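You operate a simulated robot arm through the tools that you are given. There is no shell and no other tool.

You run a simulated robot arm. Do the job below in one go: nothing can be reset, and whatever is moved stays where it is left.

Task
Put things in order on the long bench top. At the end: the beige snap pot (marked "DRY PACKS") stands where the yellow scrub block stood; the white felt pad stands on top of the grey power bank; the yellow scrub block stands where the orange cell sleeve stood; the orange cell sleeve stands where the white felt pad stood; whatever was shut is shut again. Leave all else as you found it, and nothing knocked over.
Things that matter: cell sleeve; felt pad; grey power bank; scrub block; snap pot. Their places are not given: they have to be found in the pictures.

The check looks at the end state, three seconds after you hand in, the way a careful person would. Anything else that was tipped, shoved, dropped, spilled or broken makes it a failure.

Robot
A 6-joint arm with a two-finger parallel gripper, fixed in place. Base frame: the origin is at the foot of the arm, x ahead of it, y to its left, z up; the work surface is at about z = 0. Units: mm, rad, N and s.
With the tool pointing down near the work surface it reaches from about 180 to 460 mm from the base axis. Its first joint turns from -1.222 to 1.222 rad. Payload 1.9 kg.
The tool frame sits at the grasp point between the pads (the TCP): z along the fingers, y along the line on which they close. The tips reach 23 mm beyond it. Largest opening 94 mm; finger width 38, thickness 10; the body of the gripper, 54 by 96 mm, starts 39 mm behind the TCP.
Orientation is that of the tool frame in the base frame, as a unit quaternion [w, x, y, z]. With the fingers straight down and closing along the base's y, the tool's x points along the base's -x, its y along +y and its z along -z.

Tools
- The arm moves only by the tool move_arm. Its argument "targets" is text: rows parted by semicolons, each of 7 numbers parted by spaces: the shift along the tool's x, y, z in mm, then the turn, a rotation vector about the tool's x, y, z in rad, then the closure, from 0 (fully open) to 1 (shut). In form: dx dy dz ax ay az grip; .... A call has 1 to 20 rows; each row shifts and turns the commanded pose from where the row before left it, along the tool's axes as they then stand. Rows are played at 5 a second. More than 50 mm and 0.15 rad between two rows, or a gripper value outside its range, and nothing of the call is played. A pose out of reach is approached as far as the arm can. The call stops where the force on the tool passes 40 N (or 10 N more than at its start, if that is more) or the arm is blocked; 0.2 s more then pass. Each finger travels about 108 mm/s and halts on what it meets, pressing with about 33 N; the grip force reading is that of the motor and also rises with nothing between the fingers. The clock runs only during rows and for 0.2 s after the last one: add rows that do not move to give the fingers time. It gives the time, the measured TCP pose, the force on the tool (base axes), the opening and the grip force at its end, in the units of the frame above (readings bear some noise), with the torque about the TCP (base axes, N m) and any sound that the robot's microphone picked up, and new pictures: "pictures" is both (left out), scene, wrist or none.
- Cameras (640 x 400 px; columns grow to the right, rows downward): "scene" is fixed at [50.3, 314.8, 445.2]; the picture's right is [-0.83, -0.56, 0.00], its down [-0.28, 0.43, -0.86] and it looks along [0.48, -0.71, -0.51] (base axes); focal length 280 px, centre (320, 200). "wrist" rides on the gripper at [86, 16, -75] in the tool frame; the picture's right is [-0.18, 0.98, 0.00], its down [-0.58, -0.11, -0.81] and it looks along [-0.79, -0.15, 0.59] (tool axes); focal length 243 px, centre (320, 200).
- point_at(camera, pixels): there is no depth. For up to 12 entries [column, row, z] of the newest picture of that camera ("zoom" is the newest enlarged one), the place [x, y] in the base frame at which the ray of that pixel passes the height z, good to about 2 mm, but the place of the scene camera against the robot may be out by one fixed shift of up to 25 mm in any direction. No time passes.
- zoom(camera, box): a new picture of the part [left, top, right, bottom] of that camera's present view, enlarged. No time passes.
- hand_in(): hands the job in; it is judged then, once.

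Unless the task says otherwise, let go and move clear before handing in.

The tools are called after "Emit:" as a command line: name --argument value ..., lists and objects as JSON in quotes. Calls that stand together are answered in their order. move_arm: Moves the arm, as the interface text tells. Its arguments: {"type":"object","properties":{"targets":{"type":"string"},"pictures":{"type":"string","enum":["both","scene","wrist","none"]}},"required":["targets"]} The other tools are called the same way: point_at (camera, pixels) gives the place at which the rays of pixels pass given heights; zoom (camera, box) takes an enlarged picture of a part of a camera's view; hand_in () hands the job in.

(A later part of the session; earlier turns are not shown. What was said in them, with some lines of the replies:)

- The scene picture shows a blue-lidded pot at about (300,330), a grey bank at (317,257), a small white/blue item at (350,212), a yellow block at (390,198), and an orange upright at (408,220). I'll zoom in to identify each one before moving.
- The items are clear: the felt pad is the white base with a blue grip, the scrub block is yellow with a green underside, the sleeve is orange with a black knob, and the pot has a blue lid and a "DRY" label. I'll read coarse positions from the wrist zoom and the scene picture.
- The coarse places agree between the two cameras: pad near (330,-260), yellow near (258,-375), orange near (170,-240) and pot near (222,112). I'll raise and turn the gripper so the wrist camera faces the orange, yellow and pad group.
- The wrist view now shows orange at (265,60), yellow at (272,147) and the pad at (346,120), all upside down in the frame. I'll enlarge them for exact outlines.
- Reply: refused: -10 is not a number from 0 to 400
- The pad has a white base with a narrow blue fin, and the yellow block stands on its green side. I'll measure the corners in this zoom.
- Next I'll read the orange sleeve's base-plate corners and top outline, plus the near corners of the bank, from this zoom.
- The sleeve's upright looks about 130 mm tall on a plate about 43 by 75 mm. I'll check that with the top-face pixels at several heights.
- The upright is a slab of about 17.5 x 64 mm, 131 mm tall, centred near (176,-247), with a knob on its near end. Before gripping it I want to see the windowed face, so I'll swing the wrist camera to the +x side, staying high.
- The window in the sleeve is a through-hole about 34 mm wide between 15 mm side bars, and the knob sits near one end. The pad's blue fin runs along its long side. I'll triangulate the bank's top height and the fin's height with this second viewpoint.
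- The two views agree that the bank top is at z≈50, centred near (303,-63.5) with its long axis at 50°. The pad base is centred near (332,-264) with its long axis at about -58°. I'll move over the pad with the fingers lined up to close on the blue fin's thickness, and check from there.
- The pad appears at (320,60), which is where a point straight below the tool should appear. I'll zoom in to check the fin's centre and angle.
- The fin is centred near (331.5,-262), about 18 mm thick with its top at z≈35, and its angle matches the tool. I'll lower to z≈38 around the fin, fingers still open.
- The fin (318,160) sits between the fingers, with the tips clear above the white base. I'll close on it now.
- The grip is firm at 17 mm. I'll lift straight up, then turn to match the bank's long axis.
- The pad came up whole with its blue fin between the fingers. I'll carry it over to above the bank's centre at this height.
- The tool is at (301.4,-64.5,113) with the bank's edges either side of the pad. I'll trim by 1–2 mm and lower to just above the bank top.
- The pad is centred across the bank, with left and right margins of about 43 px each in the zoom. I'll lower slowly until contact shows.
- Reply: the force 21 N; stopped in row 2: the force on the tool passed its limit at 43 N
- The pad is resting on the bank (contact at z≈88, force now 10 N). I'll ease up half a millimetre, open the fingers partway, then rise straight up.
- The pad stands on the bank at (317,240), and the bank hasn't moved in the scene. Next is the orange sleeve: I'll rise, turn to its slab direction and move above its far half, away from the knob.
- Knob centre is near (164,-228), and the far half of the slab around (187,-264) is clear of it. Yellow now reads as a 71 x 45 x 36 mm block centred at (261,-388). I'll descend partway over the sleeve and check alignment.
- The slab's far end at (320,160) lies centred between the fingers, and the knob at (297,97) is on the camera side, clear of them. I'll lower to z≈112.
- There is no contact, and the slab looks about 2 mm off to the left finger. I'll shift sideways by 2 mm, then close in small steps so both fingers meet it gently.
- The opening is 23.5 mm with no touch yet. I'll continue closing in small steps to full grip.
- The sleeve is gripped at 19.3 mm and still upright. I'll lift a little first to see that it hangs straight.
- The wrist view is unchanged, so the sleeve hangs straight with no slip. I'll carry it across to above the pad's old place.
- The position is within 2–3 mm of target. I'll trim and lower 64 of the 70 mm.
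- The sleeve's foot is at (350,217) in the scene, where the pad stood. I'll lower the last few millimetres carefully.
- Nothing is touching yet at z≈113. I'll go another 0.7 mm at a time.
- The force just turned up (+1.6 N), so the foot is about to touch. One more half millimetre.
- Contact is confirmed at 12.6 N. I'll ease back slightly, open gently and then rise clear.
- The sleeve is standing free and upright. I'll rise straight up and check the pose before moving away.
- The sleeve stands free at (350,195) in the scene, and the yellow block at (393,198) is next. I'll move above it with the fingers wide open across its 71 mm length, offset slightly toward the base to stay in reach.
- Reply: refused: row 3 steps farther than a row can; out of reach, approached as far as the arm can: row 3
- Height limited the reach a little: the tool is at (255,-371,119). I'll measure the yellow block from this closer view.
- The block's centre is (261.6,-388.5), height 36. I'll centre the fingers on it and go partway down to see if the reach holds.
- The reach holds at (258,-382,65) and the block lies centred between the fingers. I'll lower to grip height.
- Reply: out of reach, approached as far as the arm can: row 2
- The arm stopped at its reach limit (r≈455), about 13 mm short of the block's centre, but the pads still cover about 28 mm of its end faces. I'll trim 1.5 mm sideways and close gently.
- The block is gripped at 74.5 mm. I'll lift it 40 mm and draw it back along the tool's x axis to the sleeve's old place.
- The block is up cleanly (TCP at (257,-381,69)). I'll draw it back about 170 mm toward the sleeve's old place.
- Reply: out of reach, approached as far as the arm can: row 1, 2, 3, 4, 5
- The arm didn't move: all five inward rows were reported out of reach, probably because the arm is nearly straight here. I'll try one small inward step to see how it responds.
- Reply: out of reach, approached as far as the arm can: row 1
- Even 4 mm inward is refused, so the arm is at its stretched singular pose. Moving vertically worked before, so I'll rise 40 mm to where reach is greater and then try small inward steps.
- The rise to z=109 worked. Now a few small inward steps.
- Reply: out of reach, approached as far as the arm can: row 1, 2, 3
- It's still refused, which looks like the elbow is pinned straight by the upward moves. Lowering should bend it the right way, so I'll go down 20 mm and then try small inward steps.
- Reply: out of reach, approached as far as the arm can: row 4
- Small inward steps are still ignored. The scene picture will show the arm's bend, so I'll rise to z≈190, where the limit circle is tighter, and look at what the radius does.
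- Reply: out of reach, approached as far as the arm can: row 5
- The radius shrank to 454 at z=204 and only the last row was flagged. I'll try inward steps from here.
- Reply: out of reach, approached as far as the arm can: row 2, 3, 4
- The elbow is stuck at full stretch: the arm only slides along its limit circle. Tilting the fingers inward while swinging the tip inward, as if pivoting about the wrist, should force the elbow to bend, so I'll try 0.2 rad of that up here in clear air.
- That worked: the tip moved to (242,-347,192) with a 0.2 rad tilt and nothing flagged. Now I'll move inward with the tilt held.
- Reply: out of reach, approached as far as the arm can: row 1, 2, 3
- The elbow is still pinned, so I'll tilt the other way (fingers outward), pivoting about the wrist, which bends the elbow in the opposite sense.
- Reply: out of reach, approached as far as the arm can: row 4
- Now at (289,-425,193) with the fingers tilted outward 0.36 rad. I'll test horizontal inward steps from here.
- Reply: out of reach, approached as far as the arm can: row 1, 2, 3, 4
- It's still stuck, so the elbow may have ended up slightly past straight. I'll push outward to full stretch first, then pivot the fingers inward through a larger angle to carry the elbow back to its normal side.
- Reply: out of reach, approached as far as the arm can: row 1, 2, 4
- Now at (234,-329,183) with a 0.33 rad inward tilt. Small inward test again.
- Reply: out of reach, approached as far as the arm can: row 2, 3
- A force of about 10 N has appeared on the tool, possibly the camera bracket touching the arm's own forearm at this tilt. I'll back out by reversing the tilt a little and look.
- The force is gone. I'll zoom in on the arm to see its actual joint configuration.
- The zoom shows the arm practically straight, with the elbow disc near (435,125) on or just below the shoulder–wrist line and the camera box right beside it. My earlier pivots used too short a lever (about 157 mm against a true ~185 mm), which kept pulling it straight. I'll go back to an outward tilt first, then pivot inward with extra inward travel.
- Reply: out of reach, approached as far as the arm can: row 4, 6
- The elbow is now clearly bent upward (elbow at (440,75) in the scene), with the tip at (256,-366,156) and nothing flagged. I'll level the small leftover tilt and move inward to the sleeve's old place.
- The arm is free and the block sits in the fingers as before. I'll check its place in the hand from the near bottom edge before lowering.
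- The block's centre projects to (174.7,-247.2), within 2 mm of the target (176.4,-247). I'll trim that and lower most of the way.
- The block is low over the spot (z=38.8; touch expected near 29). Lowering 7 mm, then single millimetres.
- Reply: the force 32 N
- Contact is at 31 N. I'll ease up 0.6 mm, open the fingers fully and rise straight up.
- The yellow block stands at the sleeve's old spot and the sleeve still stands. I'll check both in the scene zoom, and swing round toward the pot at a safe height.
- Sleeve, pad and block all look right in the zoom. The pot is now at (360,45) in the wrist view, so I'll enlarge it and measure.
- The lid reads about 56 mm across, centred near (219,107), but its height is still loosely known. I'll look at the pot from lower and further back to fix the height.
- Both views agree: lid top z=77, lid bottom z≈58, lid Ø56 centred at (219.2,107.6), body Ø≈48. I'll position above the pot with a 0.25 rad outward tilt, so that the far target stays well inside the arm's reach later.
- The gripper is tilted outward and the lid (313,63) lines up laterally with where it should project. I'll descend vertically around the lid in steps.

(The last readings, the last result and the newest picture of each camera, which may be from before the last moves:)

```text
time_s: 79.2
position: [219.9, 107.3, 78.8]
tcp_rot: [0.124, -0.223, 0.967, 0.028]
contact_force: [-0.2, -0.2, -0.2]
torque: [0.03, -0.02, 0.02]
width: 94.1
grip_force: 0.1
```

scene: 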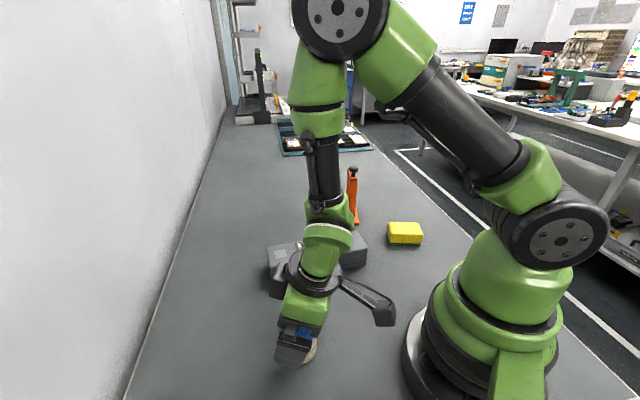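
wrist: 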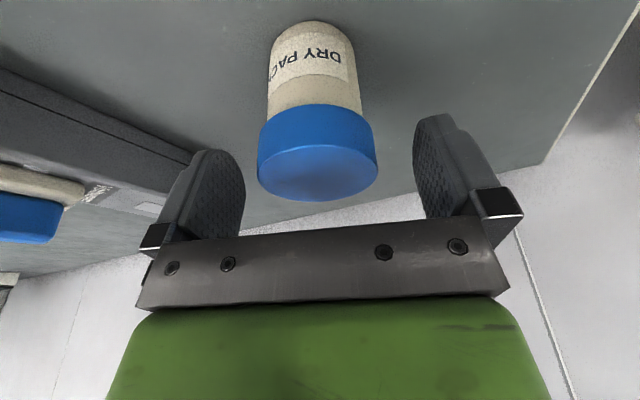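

Emit:
zoom --camera "wrist" --box '[240, 90, 400, 210]'

```text
3.33 times, centred on (320, 150) of wrist
```

zoom: 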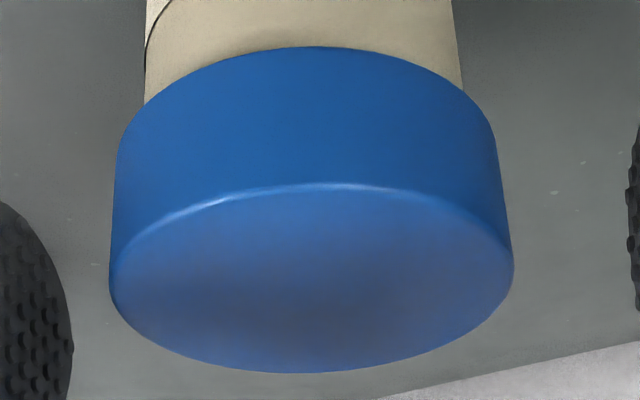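

The lid's edges are at 257 and 378 px, against 260 and 378 predicted for perfect centring, so it is within 1 mm. I'll go down the last 16 mm to z≈62.

Emit:
move_arm --targets "2.2 -0.7 8.7 0 0 0 0; 1.8 0 7.2 0 0 0 0; 0 0 0 0 0 0 0.1; 0 0 0 0 0 0 0.2; 0 0 0 0 0 0 0.3; 0 0 0 0 0 0 0.34; 0 0 0 0 0 0 0.34" --pictures "both"

```text
time_s: 80.8
position: [221.3, 106.5, 63.6]
tcp_rot: [0.124, -0.224, 0.966, 0.027]
contact_force: [-0.4, -0.8, 1.2]
torque: [0.01, 0.01, 0.03]
width: 62.1
grip_force: 0.1
```

scene: 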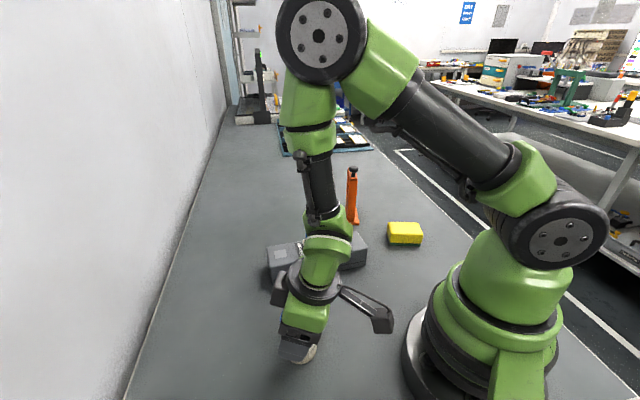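
wrist: 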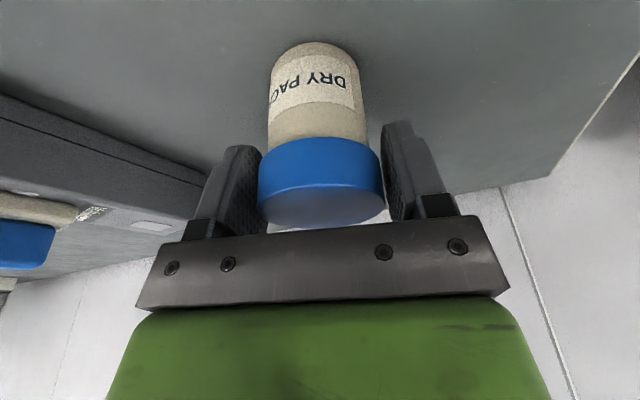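

The fingers straddle the lid with similar small gaps on each side. I'll close in small steps to a full grip.

Emit:
move_arm --targets "0 0 0 0 0 0 0.36; 0 0 0 0 0 0 0.37; 0 0 0 0 0 0 0.38; 0 0 0 0 0 0 0.39; 0 0 0 0 0 0 0.4; 0 0 0 0 0 0 0.41; 0 0 0 0 0 0 0.43; 0 0 0 0 0 0 0.5; 0 0 0 0 0 0 1; 0 0 0 0 0 0 1" --pictures "both"

```text
time_s: 83.0
position: [220.9, 106.1, 63.7]
tcp_rot: [0.123, -0.224, 0.966, 0.027]
contact_force: [-0.2, -0.4, -1.1]
torque: [-0.01, 0.02, -0.04]
width: 54.3
grip_force: 33.5
```

scene: 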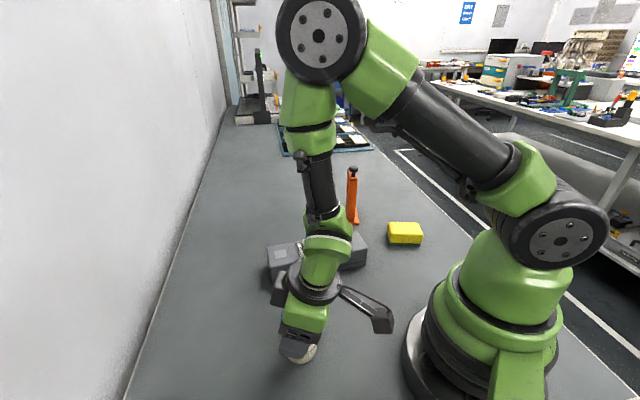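
wrist: 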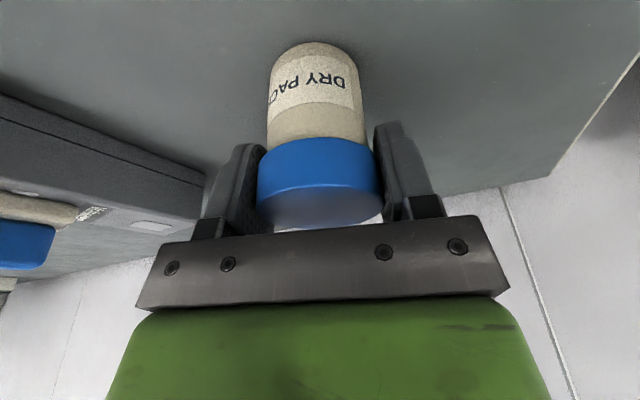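

The lid is gripped at 54.3 mm. I'll do a cautious 3 mm lift and look whether the body comes up with the lid or a gap opens.

Emit:
move_arm --targets "-0.25 0 -0.97 0 0 0 1; -0.25 0 -0.97 0 0 0 1; -0.25 0 -0.97 0 0 0 1; 0 0 0 0 0 0 1; 0 0 0 0 0 0 1" --pictures "both"

Emit:
zoom --camera "wrist" --box '[240, 30, 400, 150]'

```text
time_s: 84.2
position: [221.3, 106.3, 66.9]
tcp_rot: [0.124, -0.224, 0.966, 0.027]
contact_force: [0.4, -0.6, -0.6]
torque: [-0.01, -0.03, 0.01]
width: 54.3
grip_force: 33.0
```

scene: 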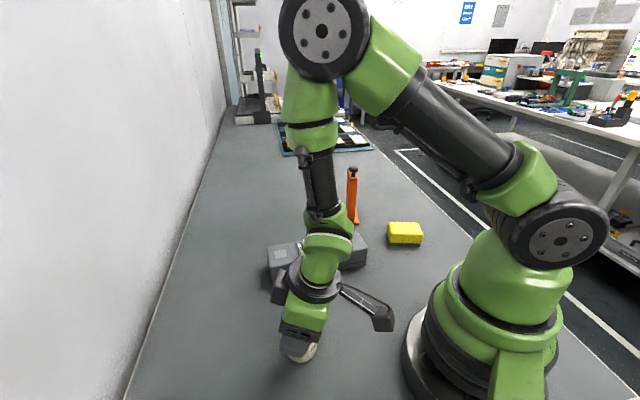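
wrist: 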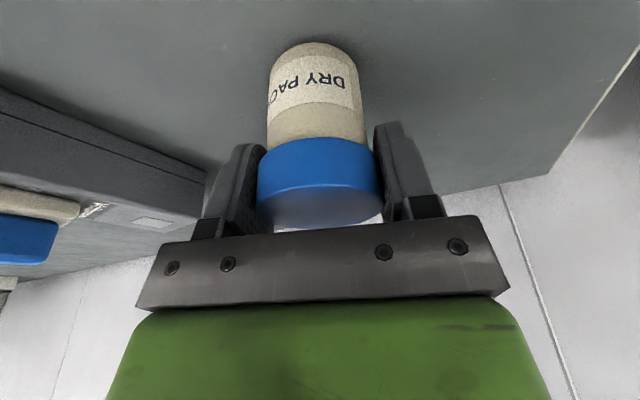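

```text
3.33 times, centred on (320, 90) of wrist
```

zoom: 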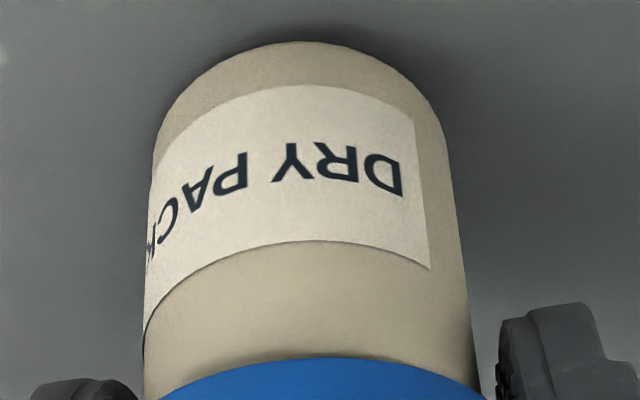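

The pot body looks identical relative to the gripper after the lift, so it rose with the lid and the snap holds. I'll lift gently another 57 mm.

Emit:
move_arm --targets "-1.2 0 -4.85 0 0 0 1; -1.9 0 -7.3 0 0 0 1; -2.2 0 -8.7 0 0 0 1; -2.2 0 -8.7 0 0 0 1; -2.2 0 -8.7 0 0 0 1; -2.2 0 -8.7 0 0 0 1; -1.5 0 -5.8 0 0 0 1; -0.7 0 -2.9 0 0 0 1; 0 0 0 0 0 0 1" --pictures "both"

```text
time_s: 86.2
position: [220.3, 106.3, 123.4]
tcp_rot: [0.123, -0.224, 0.966, 0.026]
contact_force: [-0.2, 0.4, -1.3]
torque: [-0.01, 0.0, 0.01]
width: 54.3
grip_force: 32.3
```

scene: 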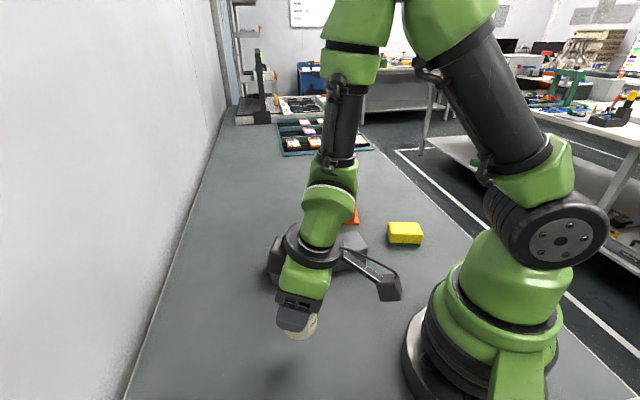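
wrist: 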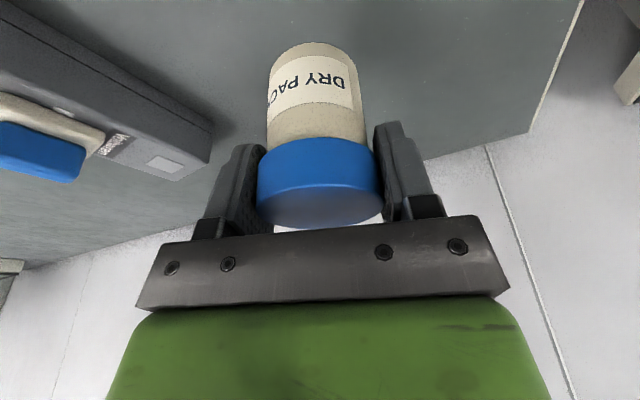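

The pot hangs well, with its bottom about 60 mm up. I'll raise it another 25 mm and swing it round the base at constant radius toward the yellow block's old bearing, gently.

Emit:
move_arm --targets "-2.2 0 -8.5 0 0 0 1; -2.2 0 -8.5 0 0 0 1; -1.8 0 -7.2 0 0 0 1; 0.24 -10.9 -0.06 0.0111 0 0.0432 1; 0.94 -21.8 -0.24 0.0223 0 0.0864 1; 0.94 -21.8 -0.24 0.0223 0 0.0864 1; 0.94 -21.8 -0.24 0.0223 0 0.0864 1; 0.94 -21.8 -0.24 0.0223 0 0.0864 1; 0.94 -21.8 -0.24 0.0223 0 0.0864 1; 0.94 -21.8 -0.24 0.0223 0 0.0864 1; 0.94 -21.8 -0.24 0.0223 0 0.0864 1; 0.24 -10.9 -0.06 0.0111 0 0.0432 1; 0 0 0 0 0 0 1" --pictures "both"

```text
time_s: 89.0
position: [237.0, -64.7, 149.0]
tcp_rot: [0.126, 0.129, 0.983, -0.017]
contact_force: [0.0, 0.6, -1.3]
torque: [-0.03, -0.04, -0.02]
width: 54.5
grip_force: 32.8
```

scene: 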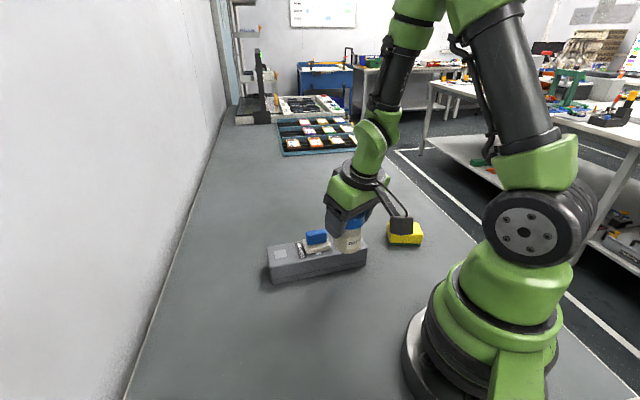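
wrist: 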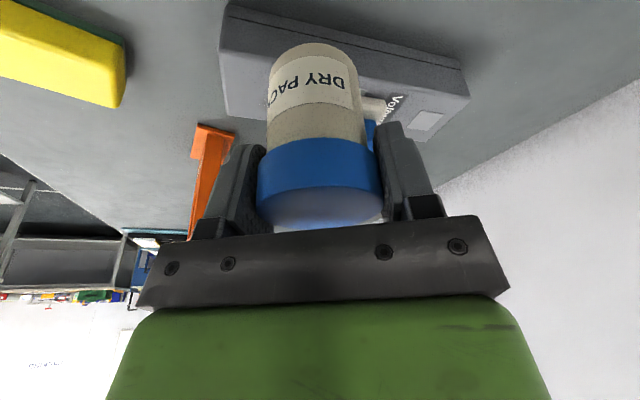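

The swing is exact so far: bearing -15.3°, radius 246, with the pot still whole. The second half of the swing is the same.

Emit:
move_arm --targets "0.24 -10.9 -0.06 0.0111 0 0.0432 1; 0.94 -21.8 -0.24 0.0223 0 0.0864 1; 0.94 -21.8 -0.24 0.0223 0 0.0864 1; 0.94 -21.8 -0.24 0.0223 0 0.0864 1; 0.94 -21.8 -0.24 0.0223 0 0.0864 1; 0.94 -21.8 -0.24 0.0223 0 0.0864 1; 0.94 -21.8 -0.24 0.0223 0 0.0864 1; 0.94 -21.8 -0.24 0.0223 0 0.0864 1; 0.24 -10.9 -0.06 0.0111 0 0.0432 1; 0 0 0 0 0 0 1" --pictures "both"

```text
time_s: 91.2
position: [138.7, -202.8, 148.2]
tcp_rot: [0.114, 0.465, 0.876, -0.059]
contact_force: [-0.1, -0.2, -0.4]
torque: [0.03, -0.01, -0.01]
width: 54.0
grip_force: 33.5
```

scene: 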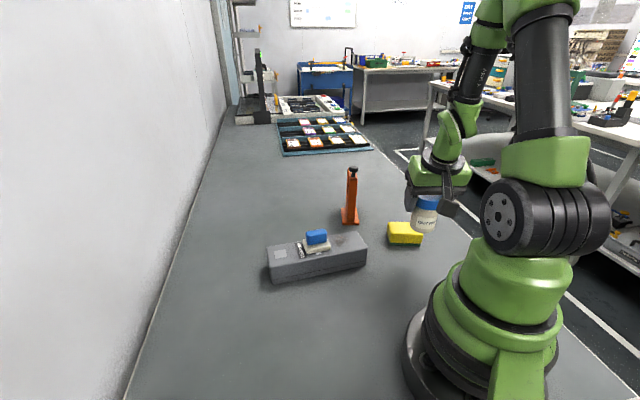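
wrist: 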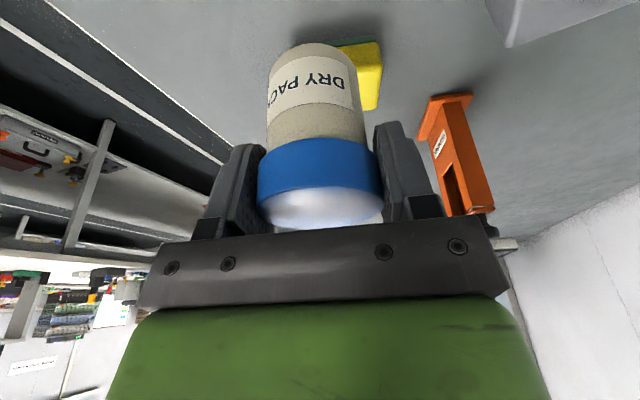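

At bearing -55.6° and radius 246, with the pot intact. Now I'll extend radially outward over the yellow block, with the pot bottom at about 85 mm, in two stages.

Emit:
move_arm --targets "-12 -0.2 3.1 0 0 0 1; -24 -0.3 6.2 0 0 0 1; -24 -0.3 6.2 0 0 0 1; -24 -0.3 6.2 0 0 0 1; -24 -0.3 6.2 0 0 0 1; -12 -0.2 3.1 0 0 0 1; 0 0 0 0 0 0 1" --pictures "both"

```text
time_s: 92.8
position: [207.4, -307.8, 148.7]
tcp_rot: [0.113, 0.464, 0.876, -0.06]
contact_force: [0.3, 0.4, -1.5]
torque: [0.01, -0.02, -0.02]
width: 54.5
grip_force: 33.5
```

scene: 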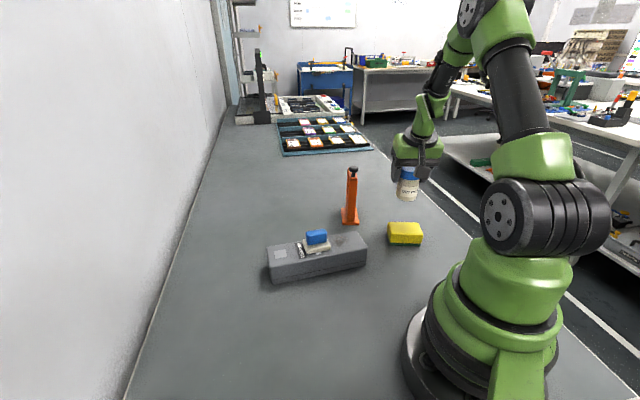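
wrist: 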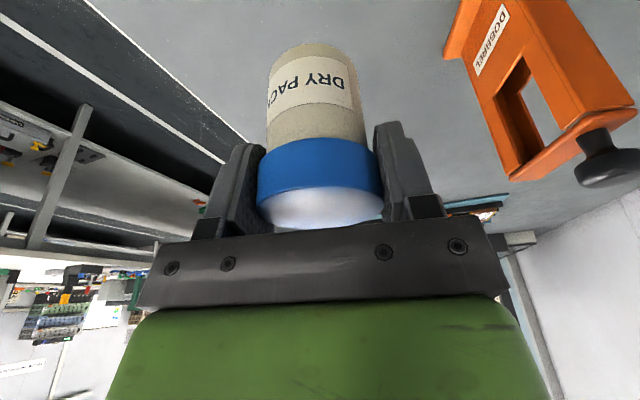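

At radius 371 with nothing flagged. I'll extend the remaining 98 mm.

Emit:
move_arm --targets "-12 0 3.1 0 0 0 1; -23 0 5.9 0 0 0 1; -23 0 5.9 0 0 0 1; -23 0 5.9 0 0 0 1; -14 0 3.6 0 0 0 1; 0 0 0 0 0 0 1" --pictures "both"

```text
time_s: 94.2
position: [262.6, -389.7, 148.7]
tcp_rot: [0.111, 0.464, 0.877, -0.06]
contact_force: [0.5, -0.2, -1.6]
torque: [0.02, 0.01, 0.0]
width: 54.1
grip_force: 33.5
```

scene: 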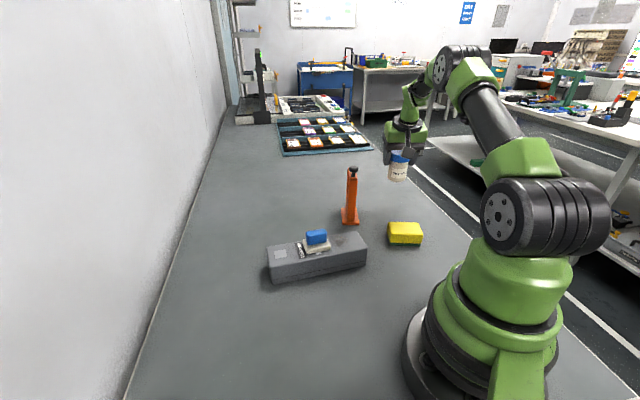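
wrist: 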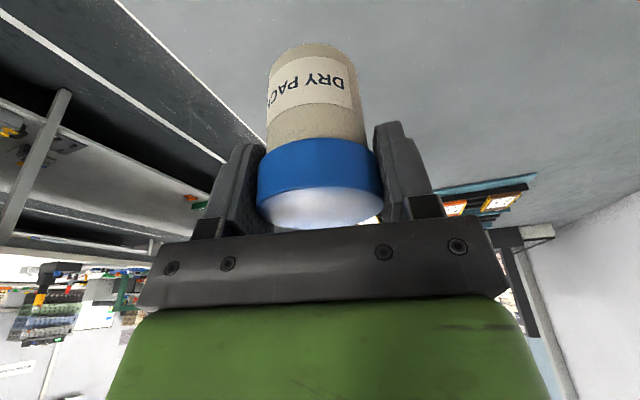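

The tool is at (262.6,-389.7,148.7). I'll check the pot's real position and uprightness in the hand from the wrist view before lowering.

Emit:
zoom --camera "wrist" --box '[230, 30, 410, 240]'

```text
1.90 times, centred on (320, 135) of wrist
```

zoom: 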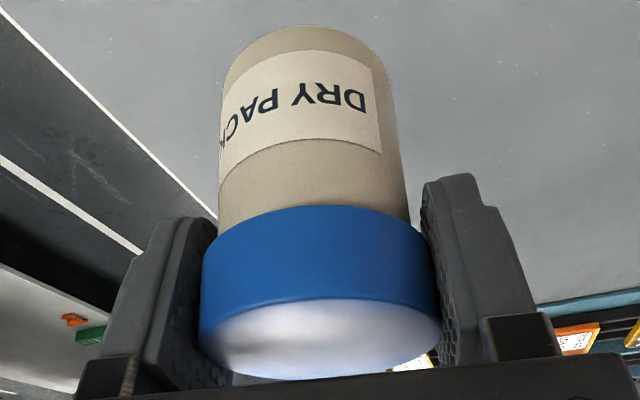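

Emit:
point_at --camera "zoom" --pixels '[[303, 27, 85.1], [325, 207, 143.1], [329, 299, 162.1], [310, 380, 162.1], [221, 90, 95], [395, 85, 95], [199, 325, 162.1], [441, 318, 162.1]]'

```text
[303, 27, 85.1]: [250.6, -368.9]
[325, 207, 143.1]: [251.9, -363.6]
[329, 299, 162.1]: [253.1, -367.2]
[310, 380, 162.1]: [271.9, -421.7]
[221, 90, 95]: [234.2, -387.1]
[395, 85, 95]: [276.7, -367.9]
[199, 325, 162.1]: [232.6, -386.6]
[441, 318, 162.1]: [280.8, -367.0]
```

Estimates put the pot at about (261,-390), within 2 mm of the target, and upright. I'll lower vertically 75 of the 85 mm.

Emit:
move_arm --targets "2.9 0 7.0 0 0 0 1; 4.0 0 15.5 0 0 0 1; 4.0 0 15.5 0 0 0 1; 4.0 0 15.5 0 0 0 1; 3.7 0 14.5 0 0 0 1; 1.2 0 4.8 0 0 0 1; 0 0 0 0 0 0 1" --pictures "both"

```text
time_s: 95.8
position: [261.5, -387.9, 74.1]
tcp_rot: [0.113, 0.464, 0.876, -0.06]
contact_force: [0.0, -0.1, -0.5]
torque: [-0.02, -0.01, 0.0]
width: 54.3
grip_force: 32.7
```

scene: 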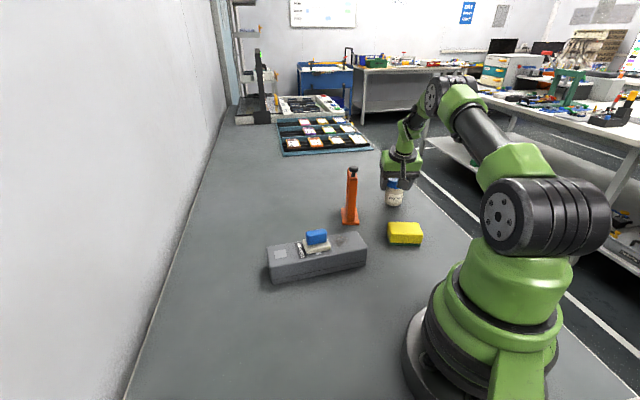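
wrist: 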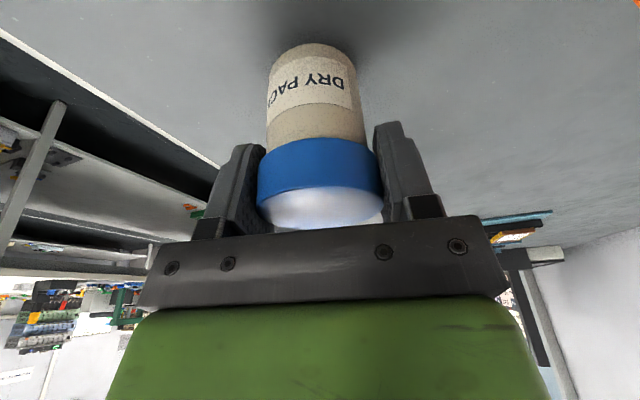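

At (261.5,-387.9,74.1), about 10 mm above the table. Lowering 7 mm more, then small steps.

Emit:
move_arm --targets "1.0 0 3.9 0 0 0 1; 0.75 0 2.9 0 0 0 1; 0 0 0 0 0 0 1" --pictures "none"

```text
time_s: 96.6
position: [261.4, -387.7, 67.6]
tcp_rot: [0.113, 0.463, 0.877, -0.06]
contact_force: [-0.3, -0.5, -0.5]
torque: [-0.01, 0.01, 0.03]
width: 54.6
grip_force: 33.3
```

Emit:
move_arm --targets "0.4 0 1.55 0 0 0 1; 0.25 0 0.97 0 0 0 1; 0 0 0 0 0 0 1" --pictures "none"

```text
time_s: 97.4
position: [261.8, -386.3, 63.0]
tcp_rot: [0.114, 0.464, 0.876, -0.06]
contact_force: [-0.5, 0.2, -0.9]
torque: [-0.01, 0.01, -0.02]
width: 54.4
grip_force: 33.1
```

No contact yet at z≈63–64. Continuing in 0.7 mm steps.

Emit:
move_arm --targets "0.17 0 0.68 0 0 0 1; 0 0 0 0 0 0 1" --pictures "none"

```text
time_s: 98.0
position: [262.4, -387.5, 62.7]
tcp_rot: [0.114, 0.464, 0.876, -0.06]
contact_force: [-0.2, 0.5, 1.1]
torque: [0.08, 0.03, 0.03]
width: 54.1
grip_force: 32.5
```

The torque is just starting to show (0.08 N m). One more 0.5 mm.

Emit:
move_arm --targets "0.12 0 0.48 0 0 0 1; 0 0 0 0 0 0 1" --pictures "none"

```text
time_s: 98.6
position: [261.6, -388.1, 63.4]
tcp_rot: [0.113, 0.464, 0.877, -0.059]
contact_force: [-0.4, 2.3, 5.8]
torque: [0.27, -0.03, 0.06]
width: 54.4
grip_force: 34.0
```

The pot's foot is on the table (5.8 N). I'll open the fingers in small steps.

Emit:
move_arm --targets "0 0 0 0 0 0 0.41; 0 0 0 0 0 0 0.4; 0 0 0 0 0 0 0.38; 0 0 0 0 0 0 0.34; 0 0 0 0 0 0 0.25; 0 0 0 0 0 0 0.1; 0 0 0 0 0 0 0; 0 0 0 0 0 0 0" --pictures "both"

```text
time_s: 100.4
position: [261.1, -388.2, 63.0]
tcp_rot: [0.112, 0.465, 0.876, -0.06]
contact_force: [-0.1, 0.1, -0.4]
torque: [-0.01, 0.03, -0.01]
width: 94.0
grip_force: 0.0
```

scene: 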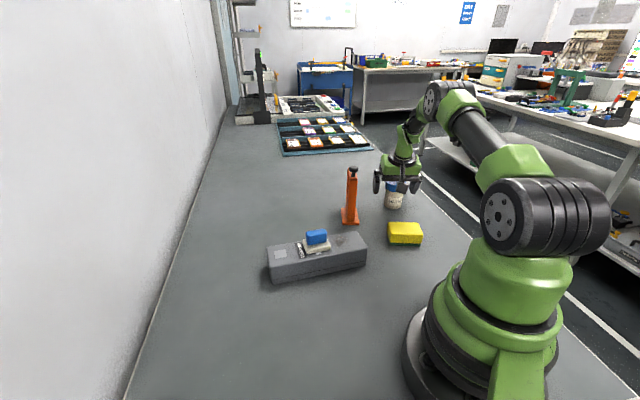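
wrist: 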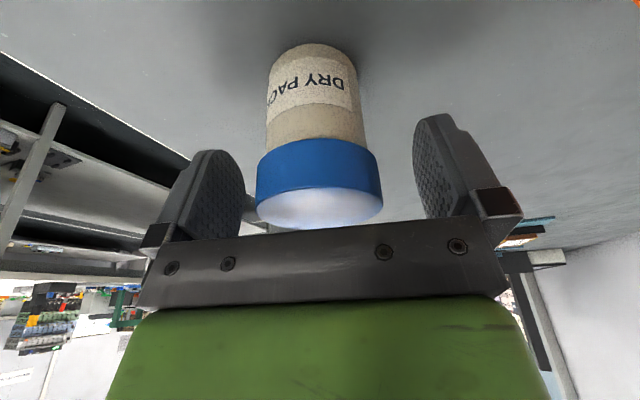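

The pot stands on its own between the open fingers, lid on. I'll rise straight up past the lid.

Emit:
move_arm --targets "-1.25 0 -4.85 0 0 0 0; -3.7 0 -14.5 0 0 0 0; -6.2 0 -24.2 0 0 0 0; -6.2 0 -24.2 0 0 0 0; -5 0 -19.4 0 0 0 0; 0 0 0 0 0 0 0" --pictures "both"

```text
time_s: 101.8
position: [262.9, -385.7, 154.2]
tcp_rot: [0.113, 0.464, 0.877, -0.059]
contact_force: [0.2, -0.3, -0.4]
torque: [0.0, 0.01, -0.02]
width: 94.0
grip_force: 0.0
```

scene: 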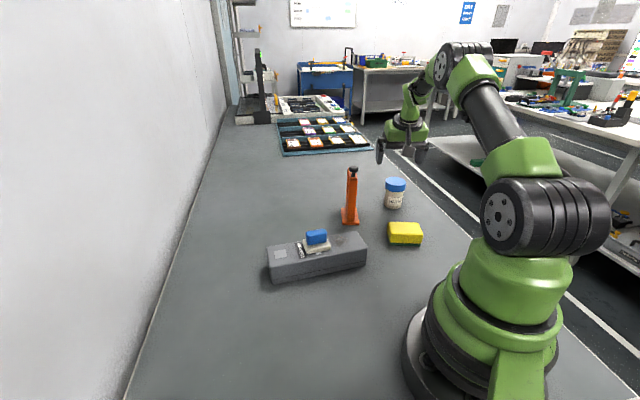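
wrist: 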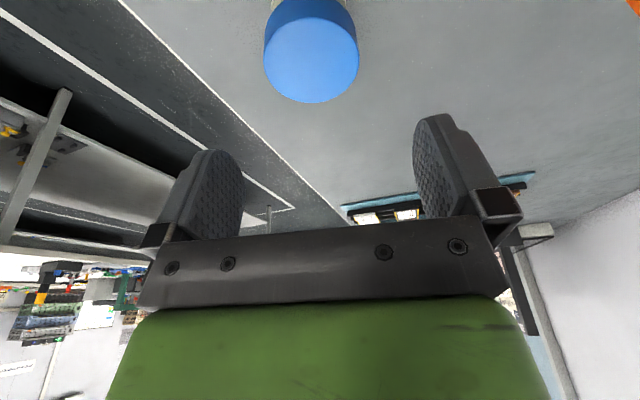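

The pot stands at (395,192) in the scene, where the yellow block was. I'll retract inward, level the tool and take a check look at everything.

Emit:
move_arm --targets "0 0 -30 0 0 0 0; 30 0 -7.7 0 0 0 0; 38.7 0 -10 0 0 0 0; 38.7 0 -10 0 0 0 0; 38.7 0 -10 0 0 0 0; 38.7 0 -10 0 0 0 0; 0 0 0 0 0.125 0 0; 0 0 0 0 0.125 0 0; 0 0 -30 0 0 0 0; 0 0 -30 0 0 0 0; 0 0 0 0 0 0 0" --pictures "both"

```text
time_s: 104.2
position: [150.0, -222.3, 240.7]
tcp_rot: [0.002, 0.468, 0.884, -0.001]
contact_force: [0.2, 0.1, -0.2]
torque: [0.02, -0.01, -0.02]
width: 93.9
grip_force: 0.1
```

scene: 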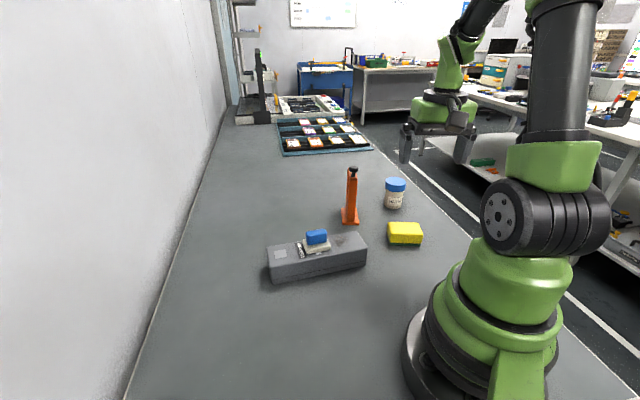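
wrist: 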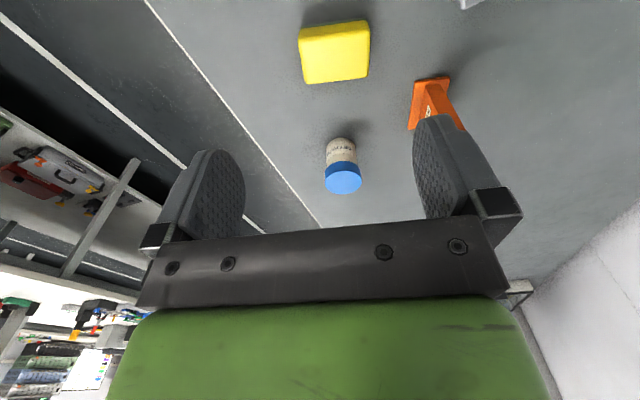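

The arm is clear. I'll zoom into the wrist and scene views to check each item's place.

Emit:
zoom --camera "scene" --box '[255, 160, 435, 290]'

Emit:
zoom --camera "wrist" --box '[290, 0, 480, 200]'

```text
3.08 times, centred on (345, 225) of scene
```

zoom: 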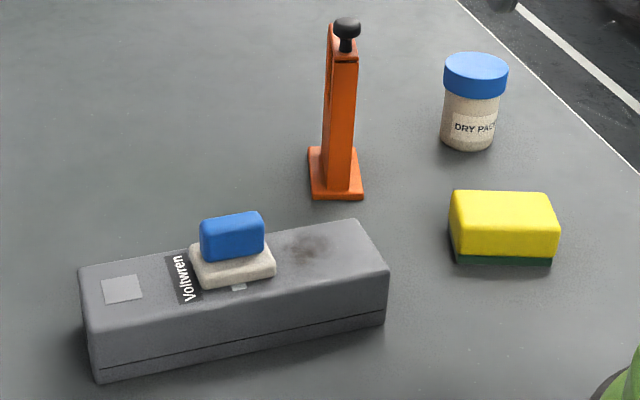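

```text
2.00 times, centred on (385, 100) of wrist
```

zoom: 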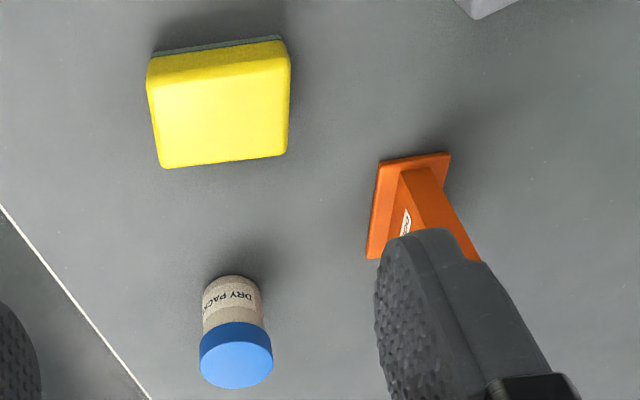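

Emit:
point_at --camera "zoom" --pixels '[[232, 276, 0], [237, 342, 77], [238, 388, 77], [200, 358, 77], [272, 352, 77], [152, 52, 0], [284, 37, 0], [147, 83, 36], [291, 62, 36], [160, 167, 36], [287, 153, 36]]'

Emit:
point_at --camera "wrist" --pixels '[[382.5, 80, 5], [417, 76, 5], [376, 129, 5], [412, 78, 0]]'

```text
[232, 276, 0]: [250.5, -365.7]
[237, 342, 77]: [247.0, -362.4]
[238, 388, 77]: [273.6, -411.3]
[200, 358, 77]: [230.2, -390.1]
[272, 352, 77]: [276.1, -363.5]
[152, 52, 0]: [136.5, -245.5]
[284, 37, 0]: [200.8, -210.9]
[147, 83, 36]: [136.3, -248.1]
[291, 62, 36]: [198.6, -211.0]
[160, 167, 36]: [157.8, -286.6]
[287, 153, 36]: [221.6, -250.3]
```

```text
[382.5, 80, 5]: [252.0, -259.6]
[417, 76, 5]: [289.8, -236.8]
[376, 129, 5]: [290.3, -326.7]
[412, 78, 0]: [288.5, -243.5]
```

The pot centre reads (260.3,-387) and yellow (179,-248.7), both within about 3 mm of target. I used the wrong pixels for the sleeve plate, so I'll re-read them.

Emit:
point_at --camera "wrist" --pixels '[[415, 80, 6], [450, 76, 6], [408.5, 128.5, 6]]'

Emit:
point_at --camera "scene" --pixels '[[341.5, 217, 6], [342, 221, 0], [357, 221, 0]]'

```text
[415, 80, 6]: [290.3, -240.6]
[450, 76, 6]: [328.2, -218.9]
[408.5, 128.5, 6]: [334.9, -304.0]
```

```text
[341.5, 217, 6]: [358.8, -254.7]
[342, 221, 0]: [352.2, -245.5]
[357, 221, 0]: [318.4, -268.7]
```

The sleeve's plate centres at (331.6,-261.5), within 1 mm of the pad's old place. The pot is shut and upright, the pad sits on the bank, the yellow block is on the sleeve's old spot, and the arm is clear. Handing in.

Emit:
hand_in

```text
The job is handed in.
```

The bench is arranged as asked and I've handed the job in; I don't have the check's result. My last pictures showed everything standing, and the arm empty and clear.

| Item | Where it stands now | Distance from intended spot |
|---|---|---|
| Beige snap pot | Where the yellow scrub block stood | about 2 mm |
| White felt pad | On top of the grey power bank, near its centre | not measured; looked centred between the bank's edges |
| Yellow scrub block | Where the orange cell sleeve stood | about 3 mm |
| Orange cell sleeve | Where the white felt pad stood | about 1 mm |

- **Pot lid:** I lifted the pot by its lid after a 3 mm test lift showed the snap held. The lid was still on and seated at the end, so it never needed reopening or re-shutting.
- **Power bank:** I pressed the pad down a little hard when setting it on the bank (a brief 43 N), but the bank showed no movement in the pictures.
- **Arm:** The arm got stuck fully stretched while holding the yellow block. Freeing it took several tilting moves in clear air. During one of them the tool registered about 10 N, probably from touching the arm itself. The block did not slip in the grip.
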